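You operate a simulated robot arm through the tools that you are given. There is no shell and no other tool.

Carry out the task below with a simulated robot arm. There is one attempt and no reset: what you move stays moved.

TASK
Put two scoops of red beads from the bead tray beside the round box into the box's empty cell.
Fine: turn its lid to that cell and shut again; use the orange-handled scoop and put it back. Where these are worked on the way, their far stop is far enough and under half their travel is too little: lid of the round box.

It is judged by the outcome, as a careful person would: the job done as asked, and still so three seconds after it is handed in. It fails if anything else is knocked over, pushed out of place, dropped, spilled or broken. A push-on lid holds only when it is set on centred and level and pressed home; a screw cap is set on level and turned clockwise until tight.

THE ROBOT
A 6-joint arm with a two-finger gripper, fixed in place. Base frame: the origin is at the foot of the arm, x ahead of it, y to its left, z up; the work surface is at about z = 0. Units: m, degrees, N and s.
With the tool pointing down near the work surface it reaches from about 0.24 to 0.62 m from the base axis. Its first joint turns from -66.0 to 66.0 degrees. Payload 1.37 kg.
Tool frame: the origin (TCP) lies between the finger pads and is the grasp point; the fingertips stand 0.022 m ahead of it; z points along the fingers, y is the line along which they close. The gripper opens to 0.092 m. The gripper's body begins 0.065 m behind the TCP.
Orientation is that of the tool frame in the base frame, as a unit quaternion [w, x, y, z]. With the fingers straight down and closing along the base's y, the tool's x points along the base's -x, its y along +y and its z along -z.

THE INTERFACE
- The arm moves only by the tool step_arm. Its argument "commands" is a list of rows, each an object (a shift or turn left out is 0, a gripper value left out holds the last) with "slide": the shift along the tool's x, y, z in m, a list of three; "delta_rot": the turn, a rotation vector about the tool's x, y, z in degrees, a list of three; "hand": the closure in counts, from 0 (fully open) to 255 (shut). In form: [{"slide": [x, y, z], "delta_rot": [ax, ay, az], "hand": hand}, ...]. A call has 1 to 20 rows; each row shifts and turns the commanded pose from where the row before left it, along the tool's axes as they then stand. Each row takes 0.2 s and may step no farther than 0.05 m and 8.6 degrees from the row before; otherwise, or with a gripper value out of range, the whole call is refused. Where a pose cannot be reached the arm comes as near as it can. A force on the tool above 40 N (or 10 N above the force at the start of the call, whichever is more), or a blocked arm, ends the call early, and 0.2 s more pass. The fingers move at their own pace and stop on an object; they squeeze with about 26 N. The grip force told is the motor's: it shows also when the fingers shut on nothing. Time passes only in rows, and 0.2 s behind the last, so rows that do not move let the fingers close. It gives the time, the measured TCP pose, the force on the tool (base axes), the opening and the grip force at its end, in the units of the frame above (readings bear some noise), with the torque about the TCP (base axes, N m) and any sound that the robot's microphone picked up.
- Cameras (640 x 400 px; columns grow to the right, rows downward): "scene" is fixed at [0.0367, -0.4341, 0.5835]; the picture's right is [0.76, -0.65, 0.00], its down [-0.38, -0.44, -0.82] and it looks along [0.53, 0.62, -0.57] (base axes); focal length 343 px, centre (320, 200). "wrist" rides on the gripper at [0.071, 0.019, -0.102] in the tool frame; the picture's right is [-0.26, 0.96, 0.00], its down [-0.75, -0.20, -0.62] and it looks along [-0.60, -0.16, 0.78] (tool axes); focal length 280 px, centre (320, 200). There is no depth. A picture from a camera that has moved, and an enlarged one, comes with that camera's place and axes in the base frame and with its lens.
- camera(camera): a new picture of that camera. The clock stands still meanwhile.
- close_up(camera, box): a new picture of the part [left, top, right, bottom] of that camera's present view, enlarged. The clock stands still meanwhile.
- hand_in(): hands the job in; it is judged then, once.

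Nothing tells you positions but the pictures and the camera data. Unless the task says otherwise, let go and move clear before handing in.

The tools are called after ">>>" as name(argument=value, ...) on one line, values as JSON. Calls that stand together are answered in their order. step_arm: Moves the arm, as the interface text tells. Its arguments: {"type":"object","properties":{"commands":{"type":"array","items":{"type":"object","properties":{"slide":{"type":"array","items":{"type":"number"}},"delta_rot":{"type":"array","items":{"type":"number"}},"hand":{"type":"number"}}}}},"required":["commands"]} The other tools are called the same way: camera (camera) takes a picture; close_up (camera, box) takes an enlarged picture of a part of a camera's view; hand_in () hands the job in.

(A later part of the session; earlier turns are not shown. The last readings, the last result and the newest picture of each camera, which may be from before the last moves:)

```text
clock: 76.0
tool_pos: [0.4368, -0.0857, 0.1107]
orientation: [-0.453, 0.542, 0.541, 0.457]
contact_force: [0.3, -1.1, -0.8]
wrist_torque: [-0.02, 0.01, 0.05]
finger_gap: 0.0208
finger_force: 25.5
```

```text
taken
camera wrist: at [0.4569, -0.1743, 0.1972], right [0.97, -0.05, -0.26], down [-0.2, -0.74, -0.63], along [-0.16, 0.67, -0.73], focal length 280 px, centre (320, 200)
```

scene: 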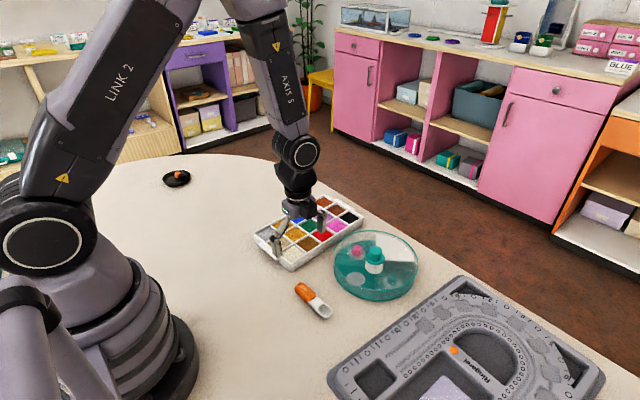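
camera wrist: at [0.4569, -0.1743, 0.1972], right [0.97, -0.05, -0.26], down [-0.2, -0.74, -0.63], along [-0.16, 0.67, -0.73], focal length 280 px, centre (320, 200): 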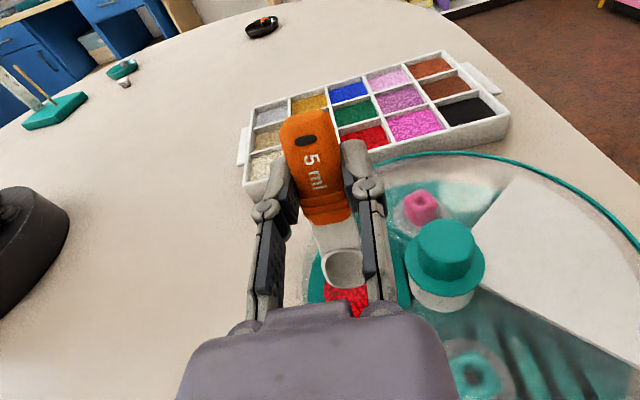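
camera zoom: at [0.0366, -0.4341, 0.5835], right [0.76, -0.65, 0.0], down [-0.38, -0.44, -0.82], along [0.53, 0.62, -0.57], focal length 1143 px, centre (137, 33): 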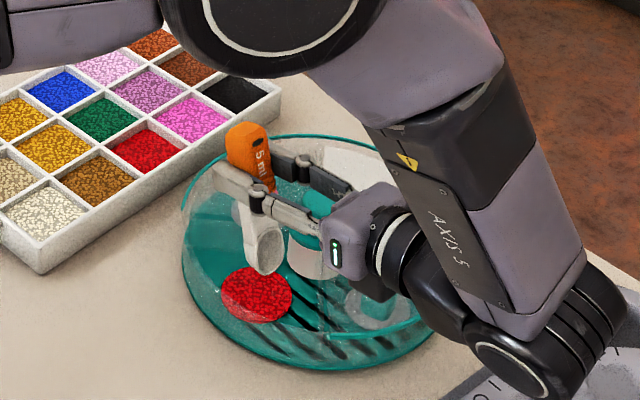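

The bowl is empty and the red beads lie in the cell. I'll pitch back to level along the same path.

>>> step_arm(commands=[{"slide": [0.0014, 0, 0.0081], "delta_rot": [0, -8, 0], "hand": 255}, {"slide": [0.0024, 0, 0.0075], "delta_rot": [0, -8, 0], "hand": 255}, {"slide": [0.0034, 0, 0.0069], "delta_rot": [0, -8, 0], "hand": 255}, {"slide": [0.004, 0, 0.0059], "delta_rot": [0, -8, 0], "hand": 255}, {"slide": [0.0043, 0, 0.0048], "delta_rot": [0, -8, 0], "hand": 255}, {"slide": [0.0044, 0, 0.0037], "delta_rot": [0, -8, 0], "hand": 255}, {"slide": [0.0041, 0, 0.0025], "delta_rot": [0, -8, 0], "hand": 255}, {"slide": [0.0036, 0, 0.0016], "delta_rot": [0, -8, 0], "hand": 255}, {"slide": [0.0028, 0, 0.0008], "delta_rot": [0, -8, 0], "hand": 255}, {"slide": [0.0018, 0, 0.0003], "delta_rot": [0, -8, 0], "hand": 255}, {"hand": 255}])

>>> close_up(camera="scene", box=[310, 190, 440, 310])

>>> camera(camera="scene")

>>> camera(camera="wrist")

```text
clock: 78.4
tool_pos: [0.4361, -0.031, 0.1102]
orientation: [0.002, 0.708, 0.706, 0.0]
contact_force: [0.4, -0.5, -0.9]
wrist_torque: [-0.03, 0.02, 0.0]
finger_gap: 0.0205
finger_force: 25.4
```

```text
3.33 times, centred on (375, 250) of scene
camera zoom: at [0.0367, -0.4341, 0.5835], right [0.76, -0.65, 0.0], down [-0.38, -0.44, -0.82], along [0.53, 0.62, -0.57], focal length 1143 px, centre (137, 33)
```

zoom: 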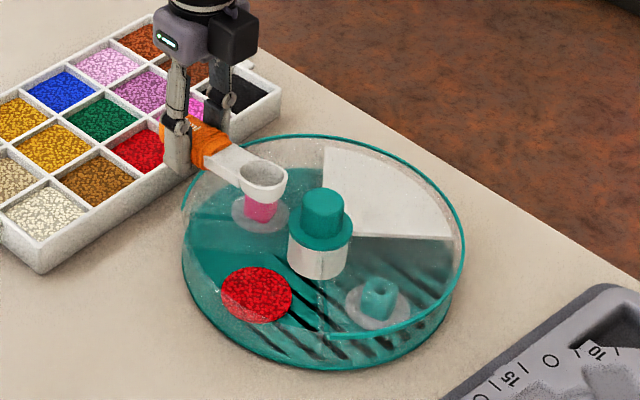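

```text
taken
```

scene: 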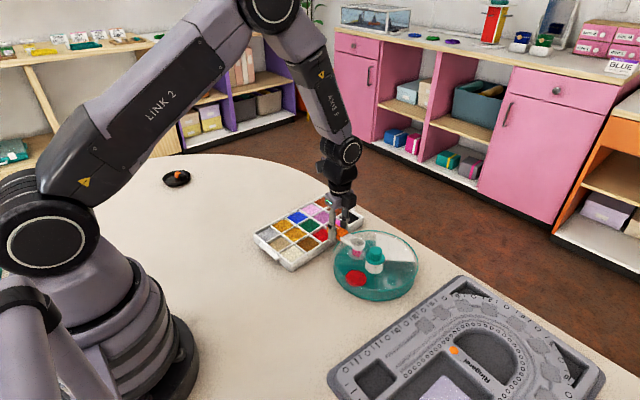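

```text
taken
camera wrist: at [0.4564, 0.0408, 0.211], right [0.96, -0.26, 0.0], down [-0.21, -0.75, 0.63], along [-0.16, -0.6, -0.78], focal length 280 px, centre (320, 200)
```

wrist: 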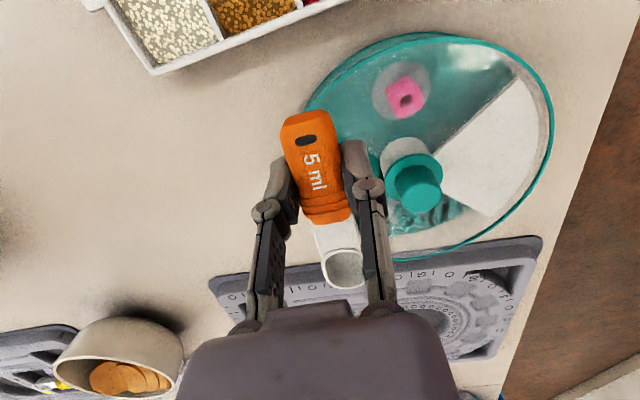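

One scoop is in the cell with no spill visible. I'll go back over the red cell for the second scoop, pitching 50° to allow for the scoop's changed angle in the grip.

>>> step_arm(commands=[{"slide": [0.0256, 0.0062, -0.003], "hand": 255}, {"slide": [0.0256, 0.0062, -0.003], "hand": 255}, {"slide": [0.0256, 0.0062, -0.003], "hand": 255}, {"slide": [0.0256, 0.0062, -0.003], "hand": 255}, {"slide": [0.0256, 0.0062, -0.003], "hand": 255}, {"delta_rot": [0, 8.3, 0], "hand": 255}, {"delta_rot": [0, 8.3, 0], "hand": 255}, {"delta_rot": [0, 8.3, 0], "hand": 255}, {"delta_rot": [0, 8.3, 0], "hand": 255}, {"delta_rot": [0, 8.4, 0], "hand": 255}, {"delta_rot": [0, 8.4, 0], "hand": 255}, {"hand": 255}])

>>> camera(camera="wrist")

>>> close_up(camera="scene", box=[260, 160, 380, 270])

```text
clock: 81.0
tool_pos: [0.4667, 0.0974, 0.1263]
orientation: [-0.298, 0.64, 0.641, 0.3]
contact_force: [0.3, 0.5, -0.6]
wrist_torque: [0.0, 0.03, 0.01]
finger_gap: 0.0207
finger_force: 26.2
```

```text
taken
camera wrist: at [0.4866, 0.0648, 0.245], right [0.97, -0.17, -0.2], down [-0.21, -0.96, -0.18], along [-0.16, 0.21, -0.96], focal length 280 px, centre (320, 200)
```

wrist: 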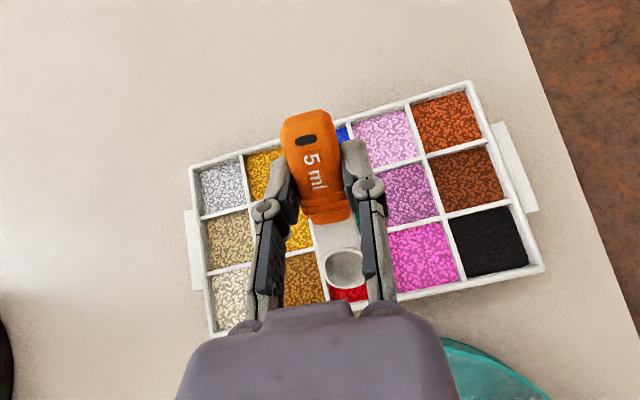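

```text
3.64 times, centred on (320, 215) of scene
camera zoom: at [0.0366, -0.4341, 0.5835], right [0.76, -0.65, 0.0], down [-0.38, -0.44, -0.82], along [0.53, 0.62, -0.57], focal length 1246 px, centre (320, 146)
```

zoom: 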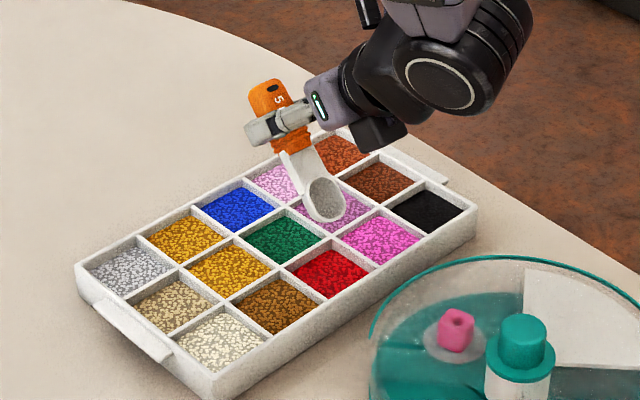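

>>> step_arm(commands=[{"slide": [-0.01226, 0, 0.01028], "hand": 255}, {"slide": [-0.01226, 0, 0.01028], "hand": 255}, {"slide": [-0.01226, 0, 0.01028], "hand": 255}, {"hand": 255}])

>>> close_up(camera="scene", box=[270, 180, 370, 270])

>>> close_up(camera="wrist", box=[240, 180, 440, 310])

```text
clock: 82.0
tool_pos: [0.4664, 0.0977, 0.0771]
orientation: [-0.296, 0.641, 0.64, 0.301]
contact_force: [-0.7, 0.6, 0.2]
wrist_torque: [0.0, 0.02, -0.02]
finger_gap: 0.0209
finger_force: 26.1
```

```text
4.44 times, centred on (320, 225) of scene
camera zoom: at [0.0367, -0.4341, 0.5835], right [0.76, -0.65, 0.0], down [-0.38, -0.44, -0.82], along [0.53, 0.62, -0.57], focal length 1524 px, centre (320, 89)
```

zoom: 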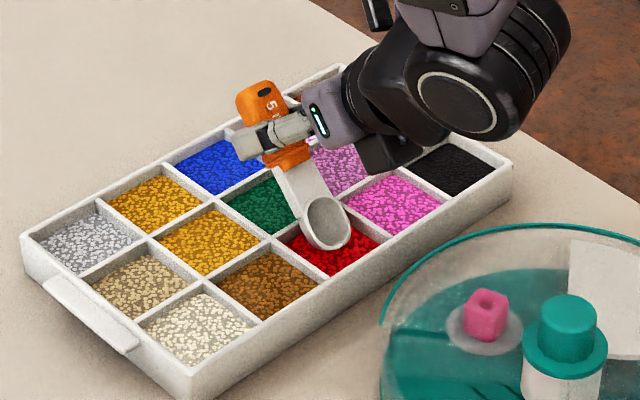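

```text
3.08 times, centred on (340, 245) of wrist
camera zoom: at [0.4873, 0.0656, 0.1963], right [0.97, -0.17, -0.2], down [-0.21, -0.96, -0.18], along [-0.16, 0.21, -0.96], focal length 863 px, centre (258, 62)
```

zoom: 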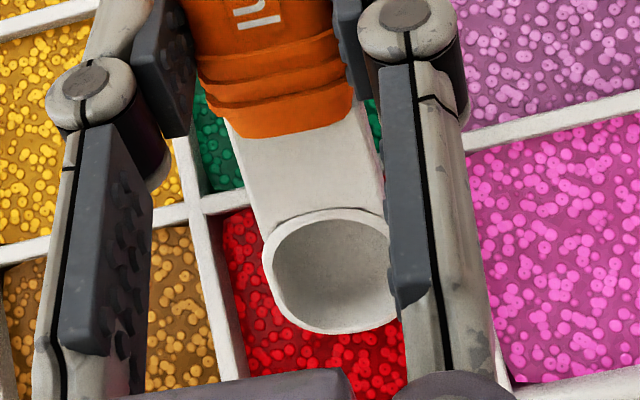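

>>> step_arm(commands=[{"slide": [-0.0061, 0, 0.0051], "hand": 255}, {"slide": [-0.0054, 0, 0.0045], "hand": 255}, {"hand": 255}])

>>> close_up(camera="wrist", box=[240, 180, 440, 310])

```text
clock: 82.8
tool_pos: [0.4681, 0.0968, 0.062]
orientation: [-0.298, 0.641, 0.641, 0.3]
contact_force: [-1.5, -5.5, 3.0]
wrist_torque: [-0.3, 0.07, 0.02]
finger_gap: 0.0206
finger_force: 25.7
```

```text
3.08 times, centred on (340, 245) of wrist
camera zoom: at [0.4873, 0.0654, 0.1809], right [0.97, -0.17, -0.2], down [-0.21, -0.96, -0.18], along [-0.16, 0.21, -0.96], focal length 863 px, centre (258, 62)
```

zoom: 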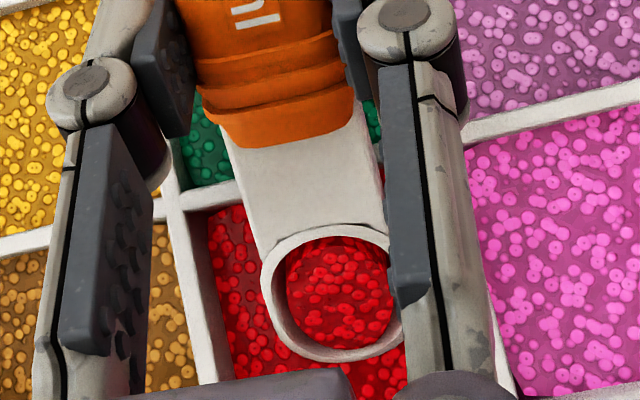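

The bowl is full, though its neck is brushing the cell wall (5 N), so I'll lift slightly away and level it while rising straight up.

>>> step_arm(commands=[{"slide": [0.001, 0, -0.0034], "hand": 255}, {"slide": [0.0058, 0, -0.0002], "delta_rot": [0, -5, 0], "hand": 255}, {"slide": [0.0054, 0, -0.0006], "delta_rot": [0, -5, 0], "hand": 255}, {"slide": [0.0043, 0, -0.0003], "delta_rot": [0, -5, 0], "hand": 255}, {"slide": [0.0034, 0, -0.0006], "delta_rot": [0, -5, 0], "hand": 255}, {"slide": [0.0031, 0, -0.0005], "delta_rot": [0, -5, 0], "hand": 255}, {"slide": [0.0024, 0, -0.001], "delta_rot": [0, -5, 0], "hand": 255}, {"slide": [0.0022, 0, -0.0014], "delta_rot": [0, -5, 0], "hand": 255}, {"slide": [0.0015, 0, -0.0016], "delta_rot": [0, -5, 0], "hand": 255}, {"hand": 255}])

>>> close_up(camera="scene", box=[270, 180, 370, 270])

>>> camera(camera="wrist")

```text
clock: 85.0
tool_pos: [0.4673, 0.1152, 0.0893]
orientation: [-0.06, 0.705, 0.704, 0.062]
contact_force: [0.0, 0.4, 0.3]
wrist_torque: [0.0, -0.01, -0.02]
finger_gap: 0.0207
finger_force: 25.8
```

```text
4.44 times, centred on (320, 225) of scene
camera zoom: at [0.0367, -0.4341, 0.5835], right [0.76, -0.65, 0.0], down [-0.38, -0.44, -0.82], along [0.53, 0.62, -0.57], focal length 1524 px, centre (320, 89)
```

zoom: 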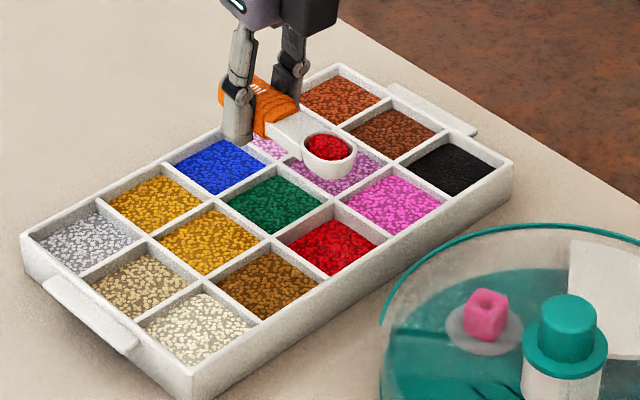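

```text
taken
camera wrist: at [0.4874, 0.1672, 0.1999], right [0.96, -0.26, -0.04], down [-0.21, -0.85, 0.49], along [-0.16, -0.46, -0.87], focal length 280 px, centre (320, 200)
```

wrist: 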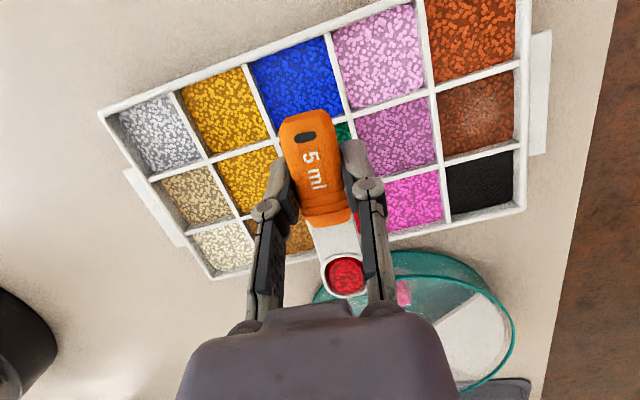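

The second scoop is full. I'll raise it, keep it level and carry it to the box's open cell.

>>> step_arm(commands=[{"slide": [0.0023, 0, -0.0128], "delta_rot": [0, 5, 0], "hand": 255}, {"slide": [-0.0092, -0.002, -0.0025], "hand": 255}, {"slide": [-0.01835, -0.0039, -0.0049], "hand": 255}, {"slide": [-0.01835, -0.0039, -0.0049], "hand": 255}, {"slide": [-0.01835, -0.0039, -0.0049], "hand": 255}, {"slide": [-0.01835, -0.0039, -0.0049], "hand": 255}, {"slide": [-0.01835, -0.0039, -0.0049], "hand": 255}, {"slide": [-0.01835, -0.0039, -0.0049], "hand": 255}, {"slide": [-0.01835, -0.0039, -0.0049], "hand": 255}, {"slide": [-0.0092, -0.002, -0.0025], "hand": 255}, {"hand": 255}])

>>> close_up(camera="scene", box=[310, 190, 440, 310])

```text
clock: 87.4
tool_pos: [0.4359, -0.0377, 0.1003]
orientation: [-0.091, 0.702, 0.7, 0.094]
contact_force: [-0.2, 0.0, 0.1]
wrist_torque: [0.01, 0.0, 0.0]
finger_gap: 0.0204
finger_force: 25.5
```

```text
3.33 times, centred on (375, 250) of scene
camera zoom: at [0.0366, -0.4341, 0.5835], right [0.76, -0.65, 0.0], down [-0.38, -0.44, -0.82], along [0.53, 0.62, -0.57], focal length 1143 px, centre (137, 33)
```

zoom: 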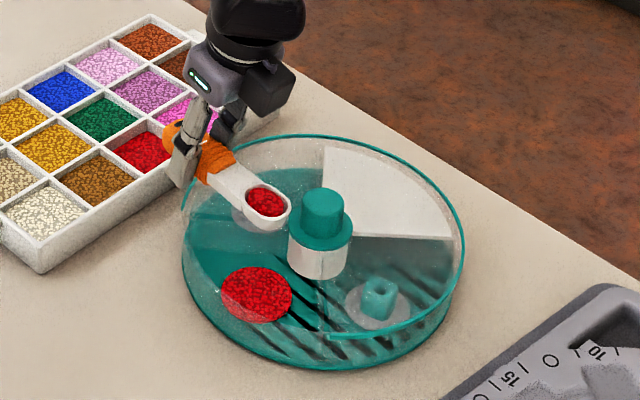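

The full bowl is over the cell at about (0.433, -0.091). I'll pour the second scoop.

>>> step_arm(commands=[{"slide": [-0.0008, 0, -0.0002], "delta_rot": [0, 8, 0], "hand": 255}, {"slide": [-0.0018, 0, -0.0008], "delta_rot": [0, 8, 0], "hand": 255}, {"slide": [-0.0026, 0, -0.0015], "delta_rot": [0, 8, 0], "hand": 255}, {"slide": [-0.0022, 0, -0.0044], "delta_rot": [0, 8, 0], "hand": 255}, {"slide": [-0.0023, 0, -0.0054], "delta_rot": [0, 8, 0], "hand": 255}, {"slide": [-0.0021, 0, -0.0064], "delta_rot": [0, 8, 0], "hand": 255}, {"slide": [-0.0014, 0, -0.0071], "delta_rot": [0, 8, 0], "hand": 255}, {"slide": [-0.0005, 0, -0.0078], "delta_rot": [0, 8, 0], "hand": 255}, {"hand": 255}])

>>> close_up(camera="scene", box=[310, 190, 440, 310])

>>> close_up(camera="wrist", box=[240, 180, 440, 330])

```text
clock: 89.4
tool_pos: [0.4365, -0.075, 0.1112]
orientation: [-0.449, 0.545, 0.545, 0.452]
contact_force: [-0.6, -0.7, 0.9]
wrist_torque: [0.0, 0.0, 0.0]
finger_gap: 0.0206
finger_force: 26.1
```

```text
3.33 times, centred on (375, 250) of scene
camera zoom: at [0.0366, -0.4341, 0.5835], right [0.76, -0.65, 0.0], down [-0.38, -0.44, -0.82], along [0.53, 0.62, -0.57], focal length 1143 px, centre (137, 33)
```

zoom: 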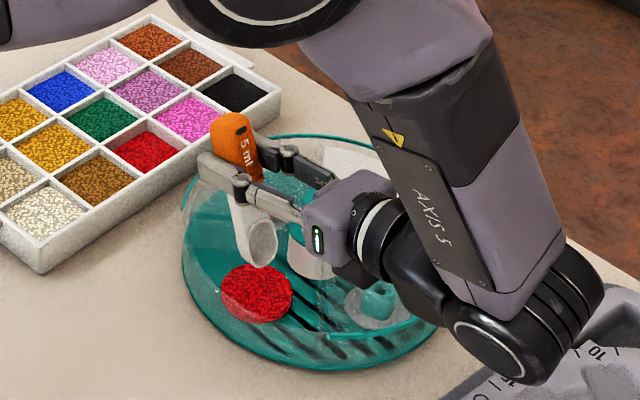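

```text
2.67 times, centred on (340, 255) of wrist
camera zoom: at [0.4556, -0.1607, 0.1992], right [0.97, -0.05, -0.25], down [-0.2, -0.76, -0.62], along [-0.16, 0.65, -0.74], focal length 748 px, centre (267, 53)
```

zoom: 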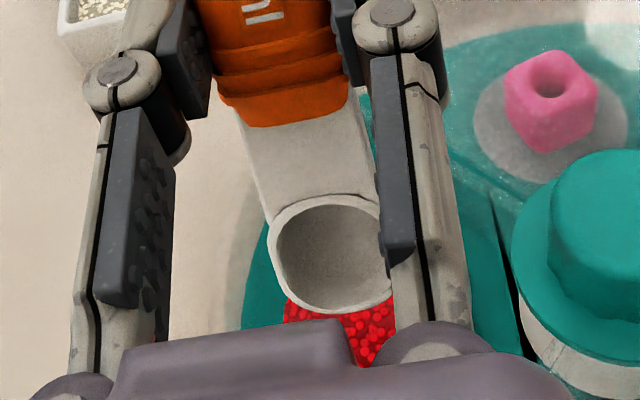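

Both scoops are in the cell and the bowl is empty. I'll level the scoop again and carry it back toward its place.

>>> step_arm(commands=[{"slide": [0.0014, 0, 0.0074], "delta_rot": [0, -8, 0], "hand": 255}, {"slide": [0.0023, 0, 0.0066], "delta_rot": [0, -8, 0], "hand": 255}, {"slide": [0.003, 0, 0.0058], "delta_rot": [0, -8, 0], "hand": 255}, {"slide": [0.0032, 0, 0.0045], "delta_rot": [0, -8, 0], "hand": 255}, {"slide": [0.0031, 0, 0.0033], "delta_rot": [0, -8, 0], "hand": 255}, {"slide": [0.0023, 0, 0.0019], "delta_rot": [0, -8, 0], "hand": 255}, {"slide": [0.0017, 0, 0.001], "delta_rot": [0, -8, 0], "hand": 255}, {"slide": [0.0007, 0, 0.0003], "delta_rot": [0, -8, 0], "hand": 255}, {"hand": 255}, {"slide": [-0.00715, -0.028, 0.00585], "hand": 255}, {"slide": [-0.00715, -0.028, 0.00585], "hand": 255}, {"slide": [-0.00715, -0.028, 0.00585], "hand": 255}, {"slide": [-0.00715, -0.028, 0.00585], "hand": 255}, {"hand": 255}])

>>> close_up(camera="scene", box=[260, 190, 440, 330])

>>> camera(camera="wrist")

```text
clock: 92.4
tool_pos: [0.3226, -0.0584, 0.0785]
orientation: [-0.091, 0.702, 0.7, 0.092]
contact_force: [-0.2, 0.5, 0.0]
wrist_torque: [-0.01, -0.03, -0.03]
finger_gap: 0.0208
finger_force: 25.7
```

```text
2.86 times, centred on (350, 260) of scene
camera zoom: at [0.0366, -0.4341, 0.5835], right [0.76, -0.65, 0.0], down [-0.38, -0.44, -0.82], along [0.53, 0.62, -0.57], focal length 979 px, centre (234, 29)
```

zoom: 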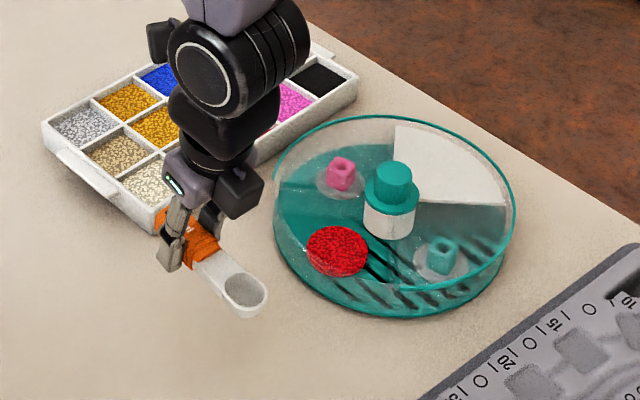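

```text
taken
camera wrist: at [0.3426, -0.015, 0.1952], right [0.96, -0.26, -0.07], down [-0.21, -0.89, 0.41], along [-0.16, -0.38, -0.91], focal length 280 px, centre (320, 200)
```

wrist: 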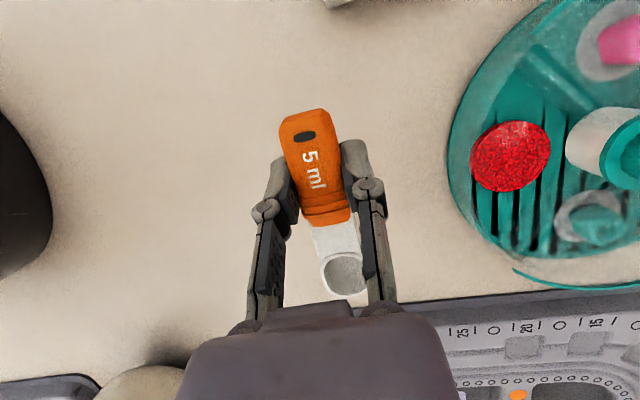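

The scoop is above its original place. I'll lower it gently to the table.

>>> step_arm(commands=[{"slide": [-0.0052, 0.003, 0.0193], "hand": 255}, {"slide": [-0.0052, 0, 0.0193], "hand": 255}, {"slide": [-0.0021, 0, 0.0077], "hand": 255}, {"hand": 255}])

>>> close_up(camera="scene", box=[285, 260, 345, 325])

```text
clock: 93.4
tool_pos: [0.3251, -0.0599, 0.0311]
orientation: [-0.091, 0.702, 0.7, 0.093]
contact_force: [1.0, -0.2, 0.3]
wrist_torque: [-0.03, 0.01, 0.01]
finger_gap: 0.0208
finger_force: 26.5
```

```text
6.15 times, centred on (315, 292) of scene
camera zoom: at [0.0367, -0.4341, 0.5835], right [0.76, -0.65, 0.0], down [-0.38, -0.44, -0.82], along [0.53, 0.62, -0.57], focal length 2109 px, centre (351, -369)
```

zoom: 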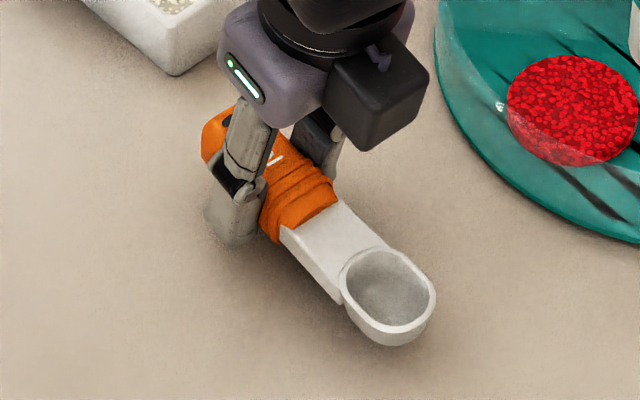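

>>> step_arm(commands=[{"slide": [-0.0008, 0, 0.0029], "hand": 255}, {"slide": [-0.0005, 0, 0.0019], "hand": 255}, {"hand": 255}])

>>> step_arm(commands=[{"slide": [-0.0003, 0, 0.001], "hand": 255}, {"hand": 255}])

```text
clock: 94.2
tool_pos: [0.3265, -0.0593, 0.0264]
orientation: [-0.091, 0.702, 0.7, 0.093]
contact_force: [-0.5, -0.2, 0.0]
wrist_torque: [0.0, 0.0, 0.03]
finger_gap: 0.0206
finger_force: 26.1
```

```text
clock: 94.8
tool_pos: [0.3269, -0.0601, 0.0259]
orientation: [-0.091, 0.701, 0.701, 0.095]
contact_force: [-0.3, 0.2, 0.4]
wrist_torque: [0.0, 0.01, 0.0]
finger_gap: 0.0206
finger_force: 25.7
```

>>> step_arm(commands=[{"slide": [-0.0003, 0, 0.001], "hand": 255}, {"hand": 255}])

>>> close_up(camera="scene", box=[285, 260, 345, 325])

```text
clock: 95.4
tool_pos: [0.328, -0.0594, 0.0245]
orientation: [-0.092, 0.702, 0.7, 0.094]
contact_force: [0.5, 0.5, 0.0]
wrist_torque: [-0.01, -0.02, -0.03]
finger_gap: 0.0208
finger_force: 26.3
```

```text
6.15 times, centred on (315, 292) of scene
camera zoom: at [0.0367, -0.4341, 0.5835], right [0.76, -0.65, 0.0], down [-0.38, -0.44, -0.82], along [0.53, 0.62, -0.57], focal length 2109 px, centre (351, -369)
```

zoom: 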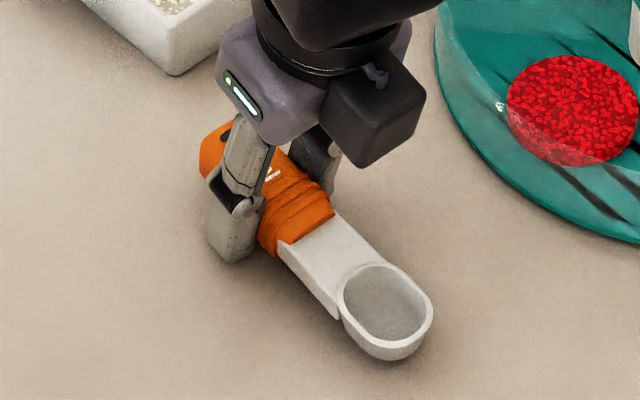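

>>> step_arm(commands=[{"slide": [-0.0003, 0, 0.001], "hand": 255}, {"hand": 255}])

>>> step_arm(commands=[{"slide": [-0.0003, 0, 0.001], "hand": 255}, {"hand": 255}])

```text
clock: 96.0
tool_pos: [0.3256, -0.0594, 0.0244]
orientation: [-0.091, 0.702, 0.7, 0.093]
contact_force: [0.4, -0.1, 0.1]
wrist_torque: [-0.01, -0.03, -0.02]
finger_gap: 0.0208
finger_force: 25.7
```

```text
clock: 96.6
tool_pos: [0.3261, -0.0587, 0.0235]
orientation: [-0.091, 0.702, 0.701, 0.094]
contact_force: [-2.5, -2.1, 7.2]
wrist_torque: [-0.06, 0.11, 0.03]
finger_gap: 0.0206
finger_force: 25.5
```

The scoop has touched the table (7 N). I'll ease up a hair and open the fingers.

>>> step_arm(commands=[{"slide": [0.0001, 0, -0.0005], "hand": 255}, {"hand": 200}, {"hand": 150}, {"hand": 100}, {"hand": 50}, {"hand": 0}, {"hand": 0}, {"hand": 0}])

>>> close_up(camera="scene", box=[285, 260, 345, 325])

>>> camera(camera="wrist")

```text
clock: 98.4
tool_pos: [0.3272, -0.0597, 0.0233]
orientation: [-0.091, 0.702, 0.7, 0.094]
contact_force: [0.2, 0.3, 0.1]
wrist_torque: [-0.02, -0.01, 0.02]
finger_gap: 0.0921
finger_force: 0.1
```

```text
6.15 times, centred on (315, 292) of scene
camera zoom: at [0.0367, -0.4341, 0.5835], right [0.76, -0.65, 0.0], down [-0.38, -0.44, -0.82], along [0.53, 0.62, -0.57], focal length 2109 px, centre (351, -369)
```

zoom: 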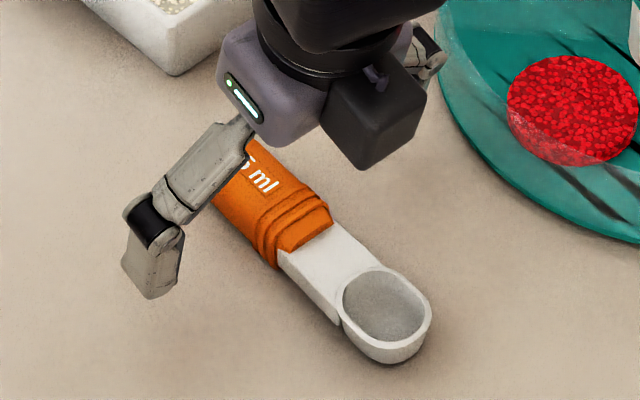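

```text
taken
camera wrist: at [0.347, -0.0165, 0.1392], right [0.96, -0.26, -0.06], down [-0.21, -0.89, 0.41], along [-0.16, -0.38, -0.91], focal length 280 px, centre (320, 200)
```

wrist: 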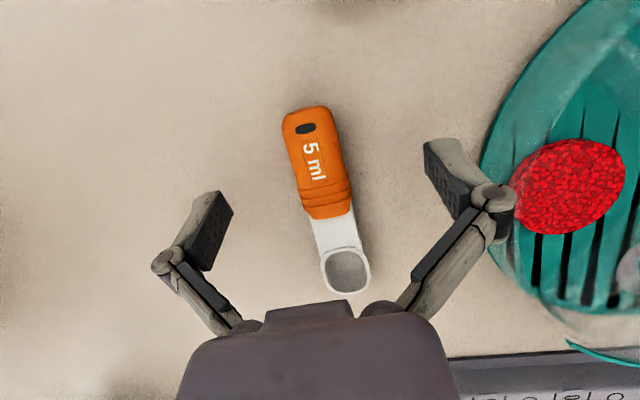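

The scoop is back flat at its original place (bowl at about (0.325, -0.112)). I'll rise, straighten the tool and turn to yaw 0 to handle the lid again.

>>> step_arm(commands=[{"slide": [0.0039, 0, -0.0145], "hand": 0}, {"slide": [0.0078, 0, -0.029], "hand": 0}, {"slide": [0.0104, 0, -0.0386], "hand": 0}, {"delta_rot": [0, -7.5, 0], "hand": 0}, {"delta_rot": [0, -7.5, 0], "hand": 0}, {"slide": [0, 0, -0.03], "hand": 0}, {"delta_rot": [0, 0, -8.2], "hand": 0}, {"delta_rot": [0, 0, -8.2], "hand": 0}, {"delta_rot": [0, 0, -8.2], "hand": 0}, {"delta_rot": [0, 0, -8.2], "hand": 0}, {"delta_rot": [0, 0, -8.2], "hand": 0}, {"delta_rot": [0, 0, -8.2], "hand": 0}, {"delta_rot": [0, 0, -8.2], "hand": 0}, {"delta_rot": [0, 0, -8.2], "hand": 0}, {"delta_rot": [0, 0, -8.2], "hand": 0}, {"delta_rot": [0, 0, -8.2], "hand": 0}, {"delta_rot": [0, 0, -8.2], "hand": 0}, {"hand": 0}])

>>> camera(camera="scene")

>>> close_up(camera="scene", box=[270, 200, 440, 330])

```text
clock: 102.2
tool_pos: [0.3256, -0.0602, 0.1387]
orientation: [0.002, -0.002, 1.0, 0.0]
contact_force: [-0.1, 0.4, 0.3]
wrist_torque: [0.03, 0.03, -0.02]
finger_gap: 0.092
finger_force: 0.0
```

```text
taken
```

scene: 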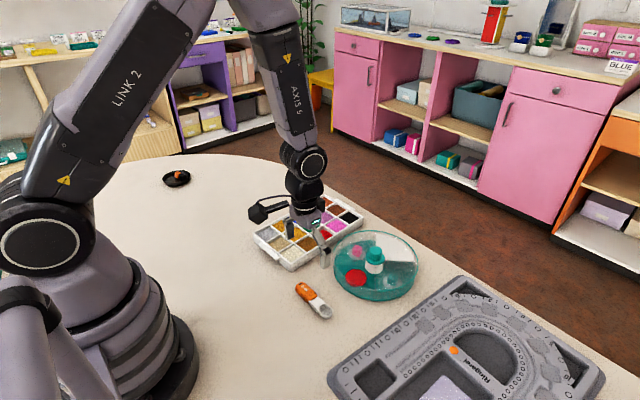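

```text
3.08 times, centred on (355, 265) of scene
camera zoom: at [0.0367, -0.4341, 0.5835], right [0.76, -0.65, 0.0], down [-0.38, -0.44, -0.82], along [0.53, 0.62, -0.57], focal length 1055 px, centre (212, 0)
```

zoom: 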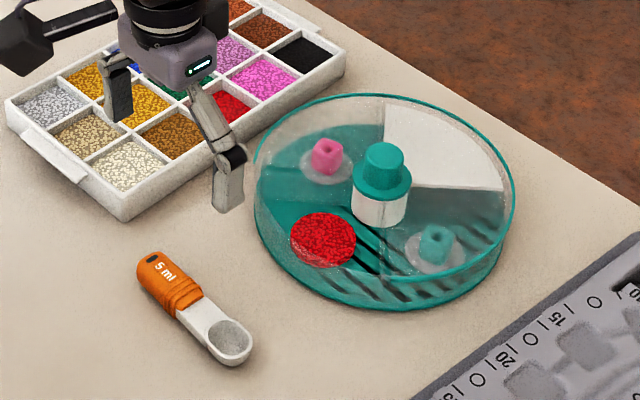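

The scoop is in place and beads are in the cell with nothing spilled. Now I'll move above the knob to shut the lid.

>>> step_arm(commands=[{"slide": [-0.0342, -0.0068, 0.004], "hand": 0}, {"slide": [-0.0342, -0.0068, 0.004], "hand": 0}, {"slide": [-0.0342, -0.0068, 0.004], "hand": 0}, {"slide": [-0.0342, -0.0068, 0.004], "hand": 0}, {"slide": [-0.0342, -0.0068, 0.004], "hand": 0}, {"hand": 0}])

>>> camera(camera="wrist")

>>> close_up(camera="wrist", box=[250, 60, 400, 200])

```text
clock: 103.6
tool_pos: [0.4961, -0.0922, 0.1186]
orientation: [0.0, 0.0, 1.0, 0.001]
contact_force: [0.5, 0.7, -0.2]
wrist_torque: [-0.01, 0.03, 0.03]
finger_gap: 0.0919
finger_force: 0.1
```

```text
taken
camera wrist: at [0.4273, -0.0728, 0.2202], right [0.26, 0.97, 0.0], down [0.75, -0.2, 0.63], along [0.61, -0.16, -0.78], focal length 280 px, centre (320, 200)
```

wrist: 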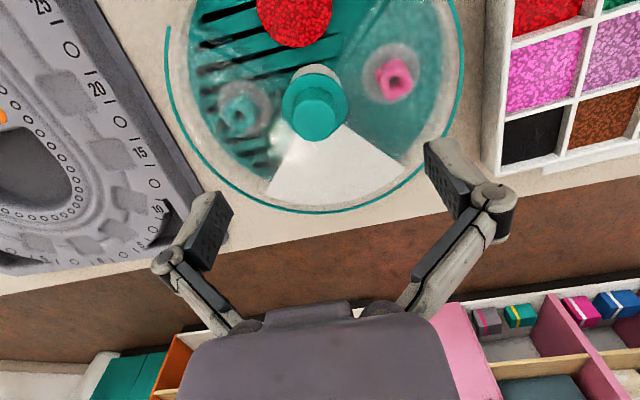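

```text
2.86 times, centred on (325, 130) of wrist
camera zoom: at [0.4273, -0.0728, 0.2202], right [0.26, 0.97, 0.0], down [0.75, -0.2, 0.63], along [0.61, -0.16, -0.78], focal length 801 px, centre (306, 400)
```

zoom: 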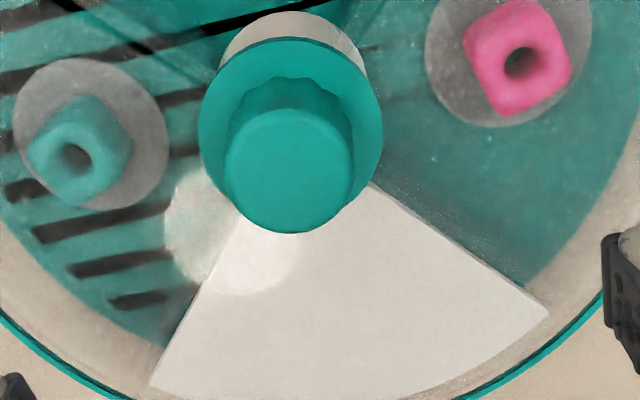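

The knob now sits near (0.490, -0.094), about 8 mm short of where it began. I'll first close gently along y to centre it, then regrip along x to slide the box back to x ≈ 0.4985.

>>> step_arm(commands=[{"slide": [0.006, -0.002, 0.015], "hand": 0}, {"slide": [0, 0, 0.02], "hand": 0}, {"slide": [0, 0, 0.01], "hand": 0}, {"slide": [0, 0, 0.008], "hand": 0}, {"hand": 0}])

>>> camera(camera="wrist")

```text
clock: 104.8
tool_pos: [0.4911, -0.0935, 0.0666]
orientation: [0.002, -0.001, 1.0, 0.0]
contact_force: [0.5, -0.3, 0.2]
wrist_torque: [0.0, 0.01, -0.02]
finger_gap: 0.0922
finger_force: 0.1
```

```text
taken
camera wrist: at [0.4211, -0.0746, 0.1665], right [0.26, 0.97, 0.0], down [0.75, -0.2, 0.63], along [0.61, -0.16, -0.78], focal length 280 px, centre (320, 200)
```

wrist: 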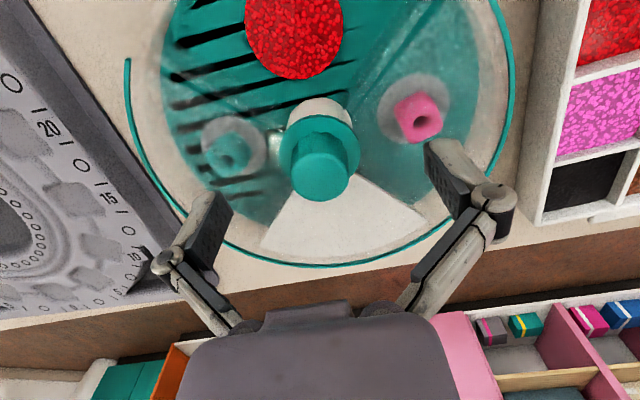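

The knob is centred between the fingers. Closing now.

>>> step_arm(commands=[{"hand": 150}, {"hand": 255}, {"hand": 255}, {"hand": 255}, {"hand": 255}, {"hand": 255}])

```text
clock: 106.2
tool_pos: [0.4911, -0.0954, 0.0669]
orientation: [0.003, -0.001, 1.0, 0.0]
contact_force: [0.2, -2.0, 3.6]
wrist_torque: [-0.05, 0.01, 0.0]
finger_gap: 0.0273
finger_force: 26.3
```

Gripped with little side load. I'll drag the box gently 7.5 mm back in +x to its original spot.

>>> step_arm(commands=[{"slide": [0, 0, -0.0004], "hand": 255}, {"slide": [-0.0015, 0, 0], "hand": 255}, {"slide": [-0.0015, 0, 0], "hand": 255}, {"slide": [-0.0015, 0, 0], "hand": 255}, {"slide": [-0.0015, 0, 0], "hand": 255}, {"slide": [-0.0015, 0, 0], "hand": 255}, {"hand": 255}])

>>> close_up(camera="scene", box=[335, 225, 425, 310])

```text
clock: 107.8
tool_pos: [0.4985, -0.094, 0.0665]
orientation: [0.002, -0.001, 1.0, 0.0]
contact_force: [-0.5, -0.4, -0.4]
wrist_torque: [-0.02, 0.04, -0.01]
finger_gap: 0.027
finger_force: 25.8
```

```text
4.71 times, centred on (380, 268) of scene
camera zoom: at [0.0367, -0.4341, 0.5835], right [0.76, -0.65, 0.0], down [-0.38, -0.44, -0.82], along [0.53, 0.62, -0.57], focal length 1613 px, centre (38, -118)
```

zoom: 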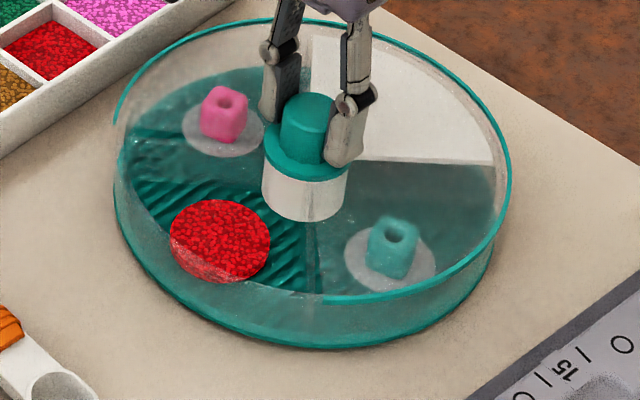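

The box is back within a couple of millimetres of its first position. I'll open, turn the gripper -90° around the knob, and regrip so that the turn back has full range.

>>> step_arm(commands=[{"hand": 150}, {"hand": 0}, {"hand": 0}, {"hand": 0}, {"slide": [0, 0, -0.004], "hand": 0}, {"delta_rot": [0, 0, -8], "hand": 0}, {"delta_rot": [0, 0, -8], "hand": 0}, {"delta_rot": [0, 0, -8], "hand": 0}, {"delta_rot": [0, 0, -8], "hand": 0}, {"delta_rot": [0, 0, -8], "hand": 0}, {"delta_rot": [0, 0, -8], "hand": 0}, {"delta_rot": [0, 0, -8], "hand": 0}, {"delta_rot": [0, 0, -8], "hand": 0}, {"delta_rot": [0, 0, -8], "hand": 0}, {"delta_rot": [0, 0, -8], "hand": 0}, {"delta_rot": [0, 0, -8], "hand": 0}, {"delta_rot": [0, 0, -2], "hand": 0}, {"hand": 0}])

>>> camera(camera="wrist")

```text
clock: 111.6
tool_pos: [0.4985, -0.0947, 0.0701]
orientation: [-0.002, 0.708, -0.706, 0.001]
contact_force: [0.8, -0.5, 0.7]
wrist_torque: [-0.04, -0.01, 0.02]
finger_gap: 0.0921
finger_force: 0.1
```

```text
taken
camera wrist: at [0.4812, -0.1649, 0.1711], right [-0.97, 0.26, 0.0], down [0.2, 0.75, 0.63], along [0.16, 0.6, -0.78], focal length 280 px, centre (320, 200)
```

wrist: 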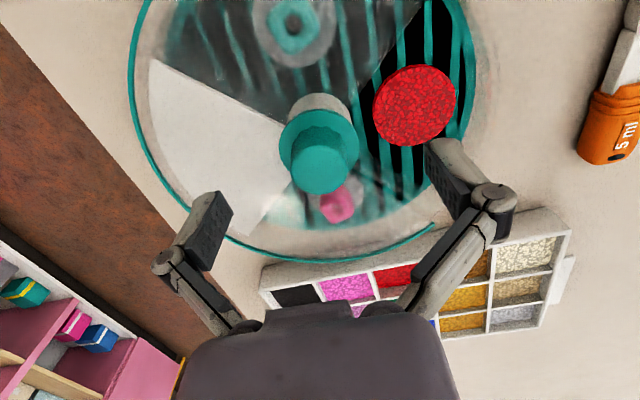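

>>> step_arm(commands=[{"slide": [0, 0, 0.0045], "hand": 0}, {"hand": 150}, {"hand": 255}, {"hand": 255}, {"hand": 255}, {"hand": 255}, {"hand": 255}])

```text
clock: 113.2
tool_pos: [0.4991, -0.0952, 0.0657]
orientation: [-0.001, 0.708, -0.707, 0.002]
contact_force: [-0.6, 0.1, 1.6]
wrist_torque: [-0.02, -0.01, 0.02]
finger_gap: 0.027
finger_force: 26.3
```

Gripped and centred. I'll press lightly and start turning clockwise back toward home.

>>> step_arm(commands=[{"slide": [0, 0, 0.0005], "hand": 255}, {"hand": 255}])

```text
clock: 113.8
tool_pos: [0.4989, -0.0958, 0.0672]
orientation: [-0.001, 0.708, -0.707, 0.002]
contact_force: [-8.0, -1.8, 19.2]
wrist_torque: [-0.05, 0.25, 0.03]
finger_gap: 0.0269
finger_force: 26.5
```

>>> step_arm(commands=[{"slide": [0, 0.0004, -0.0003], "hand": 255}, {"hand": 255}])

```text
clock: 114.4
tool_pos: [0.499, -0.0947, 0.0664]
orientation: [-0.001, 0.708, -0.706, 0.001]
contact_force: [-3.6, -3.4, 11.8]
wrist_torque: [0.01, 0.08, 0.01]
finger_gap: 0.0272
finger_force: 26.0
```

>>> step_arm(commands=[{"slide": [0.0002, 0.0002, -0.0001], "delta_rot": [0, 0, 6], "hand": 255}, {"delta_rot": [0, 0, 6], "hand": 255}, {"delta_rot": [0, 0, 6], "hand": 255}, {"delta_rot": [0, 0, 6], "hand": 255}, {"hand": 255}])

>>> close_up(camera="scene", box=[335, 225, 425, 310])

```text
clock: 115.6
tool_pos: [0.498, -0.0937, 0.0651]
orientation: [0.0, -0.545, 0.838, -0.001]
contact_force: [1.7, -0.3, 0.7]
wrist_torque: [0.08, -0.15, 0.02]
finger_gap: 0.0269
finger_force: 26.0
```

```text
4.71 times, centred on (380, 268) of scene
camera zoom: at [0.0367, -0.4341, 0.5835], right [0.76, -0.65, 0.0], down [-0.38, -0.44, -0.82], along [0.53, 0.62, -0.57], focal length 1613 px, centre (38, -118)
```

zoom: 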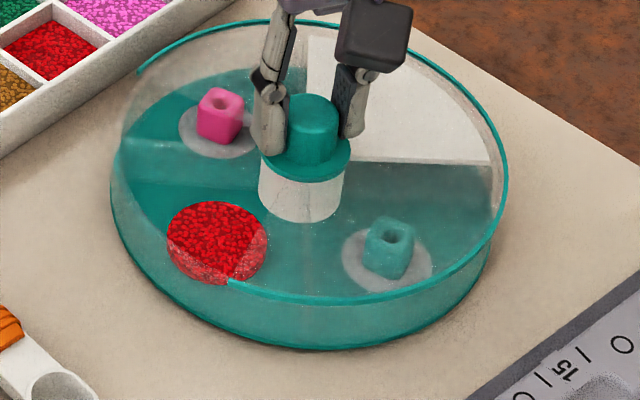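

The lid is turning and the body is staying put. I'll restore the light press and continue clockwise.

>>> step_arm(commands=[{"slide": [0, 0, 0.0005], "hand": 255}, {"delta_rot": [0, 0, 6], "hand": 255}, {"delta_rot": [0, 0, 6], "hand": 255}, {"delta_rot": [0, 0, 6], "hand": 255}, {"delta_rot": [0, 0, 6], "hand": 255}, {"hand": 255}])

>>> close_up(camera="scene", box=[335, 225, 425, 310])

```text
clock: 117.0
tool_pos: [0.4985, -0.0954, 0.0657]
orientation: [0.001, -0.359, 0.933, -0.001]
contact_force: [-6.8, 9.4, 19.3]
wrist_torque: [0.24, 0.13, 0.01]
finger_gap: 0.0269
finger_force: 26.4
```

```text
4.71 times, centred on (380, 268) of scene
camera zoom: at [0.0365, -0.4341, 0.5835], right [0.76, -0.65, 0.0], down [-0.38, -0.44, -0.82], along [0.53, 0.62, -0.57], focal length 1613 px, centre (38, -118)
```

zoom: 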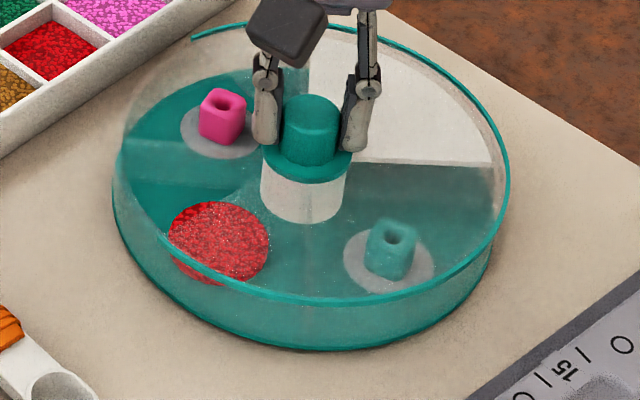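

>>> step_arm(commands=[{"slide": [-0.0001, 0.0011, -0.0003], "hand": 255}, {"delta_rot": [0, 0, 6], "hand": 255}, {"delta_rot": [0, 0, 6], "hand": 255}, {"delta_rot": [0, 0, 6], "hand": 255}, {"delta_rot": [0, 0, 6], "hand": 255}, {"hand": 255}])

>>> close_up(camera="scene", box=[335, 225, 425, 310])

```text
clock: 118.4
tool_pos: [0.498, -0.0952, 0.0657]
orientation: [0.001, -0.156, 0.988, 0.0]
contact_force: [-0.4, -1.0, -0.1]
wrist_torque: [0.05, -0.09, 0.0]
finger_gap: 0.0269
finger_force: 26.4
```

```text
4.71 times, centred on (380, 268) of scene
camera zoom: at [0.0367, -0.4341, 0.5835], right [0.76, -0.65, 0.0], down [-0.38, -0.44, -0.82], along [0.53, 0.62, -0.57], focal length 1613 px, centre (38, -118)
```

zoom: 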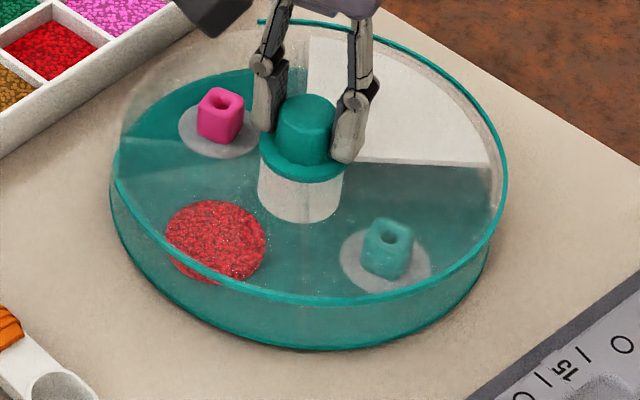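

>>> step_arm(commands=[{"slide": [0, 0, 0.0006], "hand": 255}, {"delta_rot": [0, 0, 6], "hand": 255}, {"delta_rot": [0, 0, 6], "hand": 255}, {"delta_rot": [0, 0, 6], "hand": 255}, {"delta_rot": [0, 0, 6], "hand": 255}, {"hand": 255}])

>>> close_up(camera="scene", box=[335, 225, 425, 310])

```text
clock: 119.8
tool_pos: [0.4979, -0.0947, 0.0653]
orientation: [0.002, 0.052, 0.999, 0.001]
contact_force: [3.5, 0.4, 5.4]
wrist_torque: [0.05, 0.65, -0.02]
finger_gap: 0.0269
finger_force: 26.0
```

```text
4.71 times, centred on (380, 268) of scene
camera zoom: at [0.0366, -0.4341, 0.5835], right [0.76, -0.65, 0.0], down [-0.38, -0.44, -0.82], along [0.53, 0.62, -0.57], focal length 1613 px, centre (38, -118)
```

zoom: 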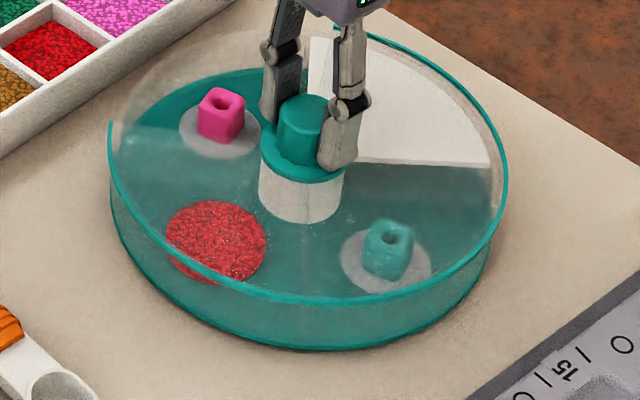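

>>> step_arm(commands=[{"slide": [-0.0002, 0, 0.0002], "hand": 255}, {"delta_rot": [0, 0, 6], "hand": 255}, {"delta_rot": [0, 0, 6], "hand": 255}, {"delta_rot": [0, 0, 6], "hand": 255}, {"delta_rot": [0, 0, 6], "hand": 255}, {"hand": 255}])

>>> close_up(camera="scene", box=[335, 225, 425, 310])

```text
clock: 121.2
tool_pos: [0.4979, -0.0946, 0.0644]
orientation: [0.001, 0.259, 0.966, 0.001]
contact_force: [-3.8, 7.6, 12.1]
wrist_torque: [0.33, 0.44, 0.03]
finger_gap: 0.0271
finger_force: 26.0
```

```text
4.71 times, centred on (380, 268) of scene
camera zoom: at [0.0366, -0.4341, 0.5835], right [0.76, -0.65, 0.0], down [-0.38, -0.44, -0.82], along [0.53, 0.62, -0.57], focal length 1613 px, centre (38, -118)
```

zoom: 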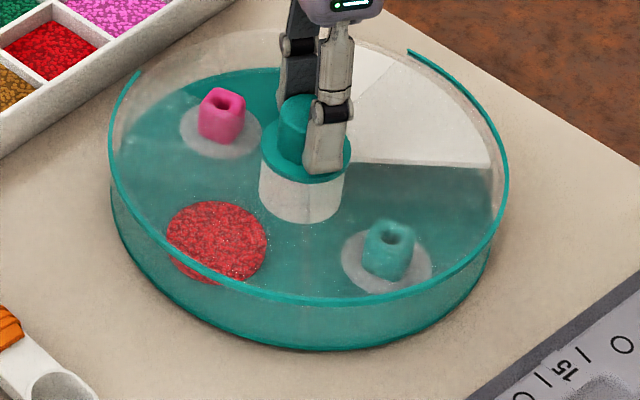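

>>> step_arm(commands=[{"slide": [0.0006, 0.0004, -0.0002], "hand": 255}, {"delta_rot": [0, 0, 6], "hand": 255}, {"delta_rot": [0, 0, 6], "hand": 255}, {"delta_rot": [0, 0, 6], "hand": 255}, {"delta_rot": [0, 0, 6], "hand": 255}, {"hand": 255}])

>>> close_up(camera="scene", box=[335, 225, 425, 310])

```text
clock: 122.6
tool_pos: [0.4983, -0.0938, 0.0651]
orientation: [0.001, 0.454, 0.891, 0.0]
contact_force: [1.6, -1.5, -0.7]
wrist_torque: [-0.38, -0.29, -0.01]
finger_gap: 0.0275
finger_force: 25.8
```

```text
4.71 times, centred on (380, 268) of scene
camera zoom: at [0.0367, -0.4341, 0.5835], right [0.76, -0.65, 0.0], down [-0.38, -0.44, -0.82], along [0.53, 0.62, -0.57], focal length 1613 px, centre (38, -118)
```

zoom: 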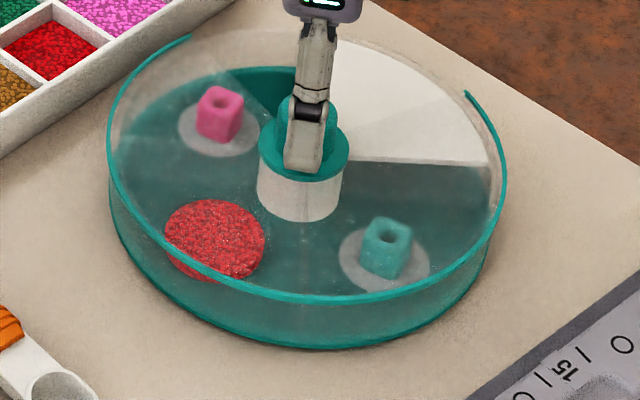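

>>> step_arm(commands=[{"slide": [-0.0001, 0, 0.0008], "hand": 255}, {"delta_rot": [0, 0, 6], "hand": 255}, {"delta_rot": [0, 0, 6], "hand": 255}, {"delta_rot": [0, 0, 6], "hand": 255}, {"delta_rot": [0, 0, 6], "hand": 255}, {"hand": 255}])

>>> close_up(camera="scene", box=[335, 225, 425, 310])

```text
clock: 124.0
tool_pos: [0.4971, -0.0945, 0.0645]
orientation: [0.002, 0.629, 0.777, 0.001]
contact_force: [3.9, 5.4, 11.8]
wrist_torque: [0.35, -0.01, -0.04]
finger_gap: 0.0272
finger_force: 26.2
```

```text
4.71 times, centred on (380, 268) of scene
camera zoom: at [0.0366, -0.4341, 0.5835], right [0.76, -0.65, 0.0], down [-0.38, -0.44, -0.82], along [0.53, 0.62, -0.57], focal length 1613 px, centre (38, -118)
```

zoom: 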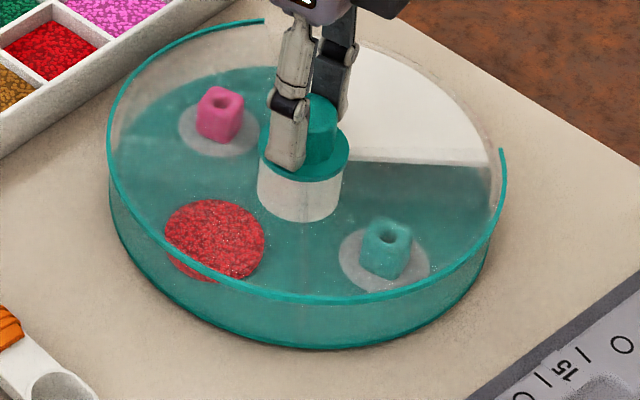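

By the picture the opening is centred about 9° short of the white sector. I'll turn the last 9° clockwise.

>>> step_arm(commands=[{"slide": [0.0, 0.0006, -0.0001], "hand": 255}, {"delta_rot": [0, 0, 4.5], "hand": 255}, {"delta_rot": [0, 0, 4.5], "hand": 255}, {"hand": 255}])

>>> close_up(camera="scene", box=[335, 225, 425, 310])

```text
clock: 125.0
tool_pos: [0.4987, -0.0937, 0.0653]
orientation: [0.001, 0.689, 0.725, 0.001]
contact_force: [-7.1, -1.5, 19.3]
wrist_torque: [-0.01, 0.19, 0.01]
finger_gap: 0.0273
finger_force: 25.6
```

```text
4.71 times, centred on (380, 268) of scene
camera zoom: at [0.0365, -0.4341, 0.5835], right [0.76, -0.65, 0.0], down [-0.38, -0.44, -0.82], along [0.53, 0.62, -0.57], focal length 1613 px, centre (38, -118)
```

zoom: 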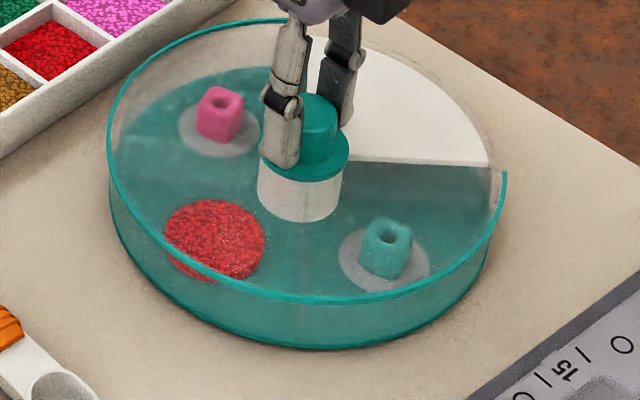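

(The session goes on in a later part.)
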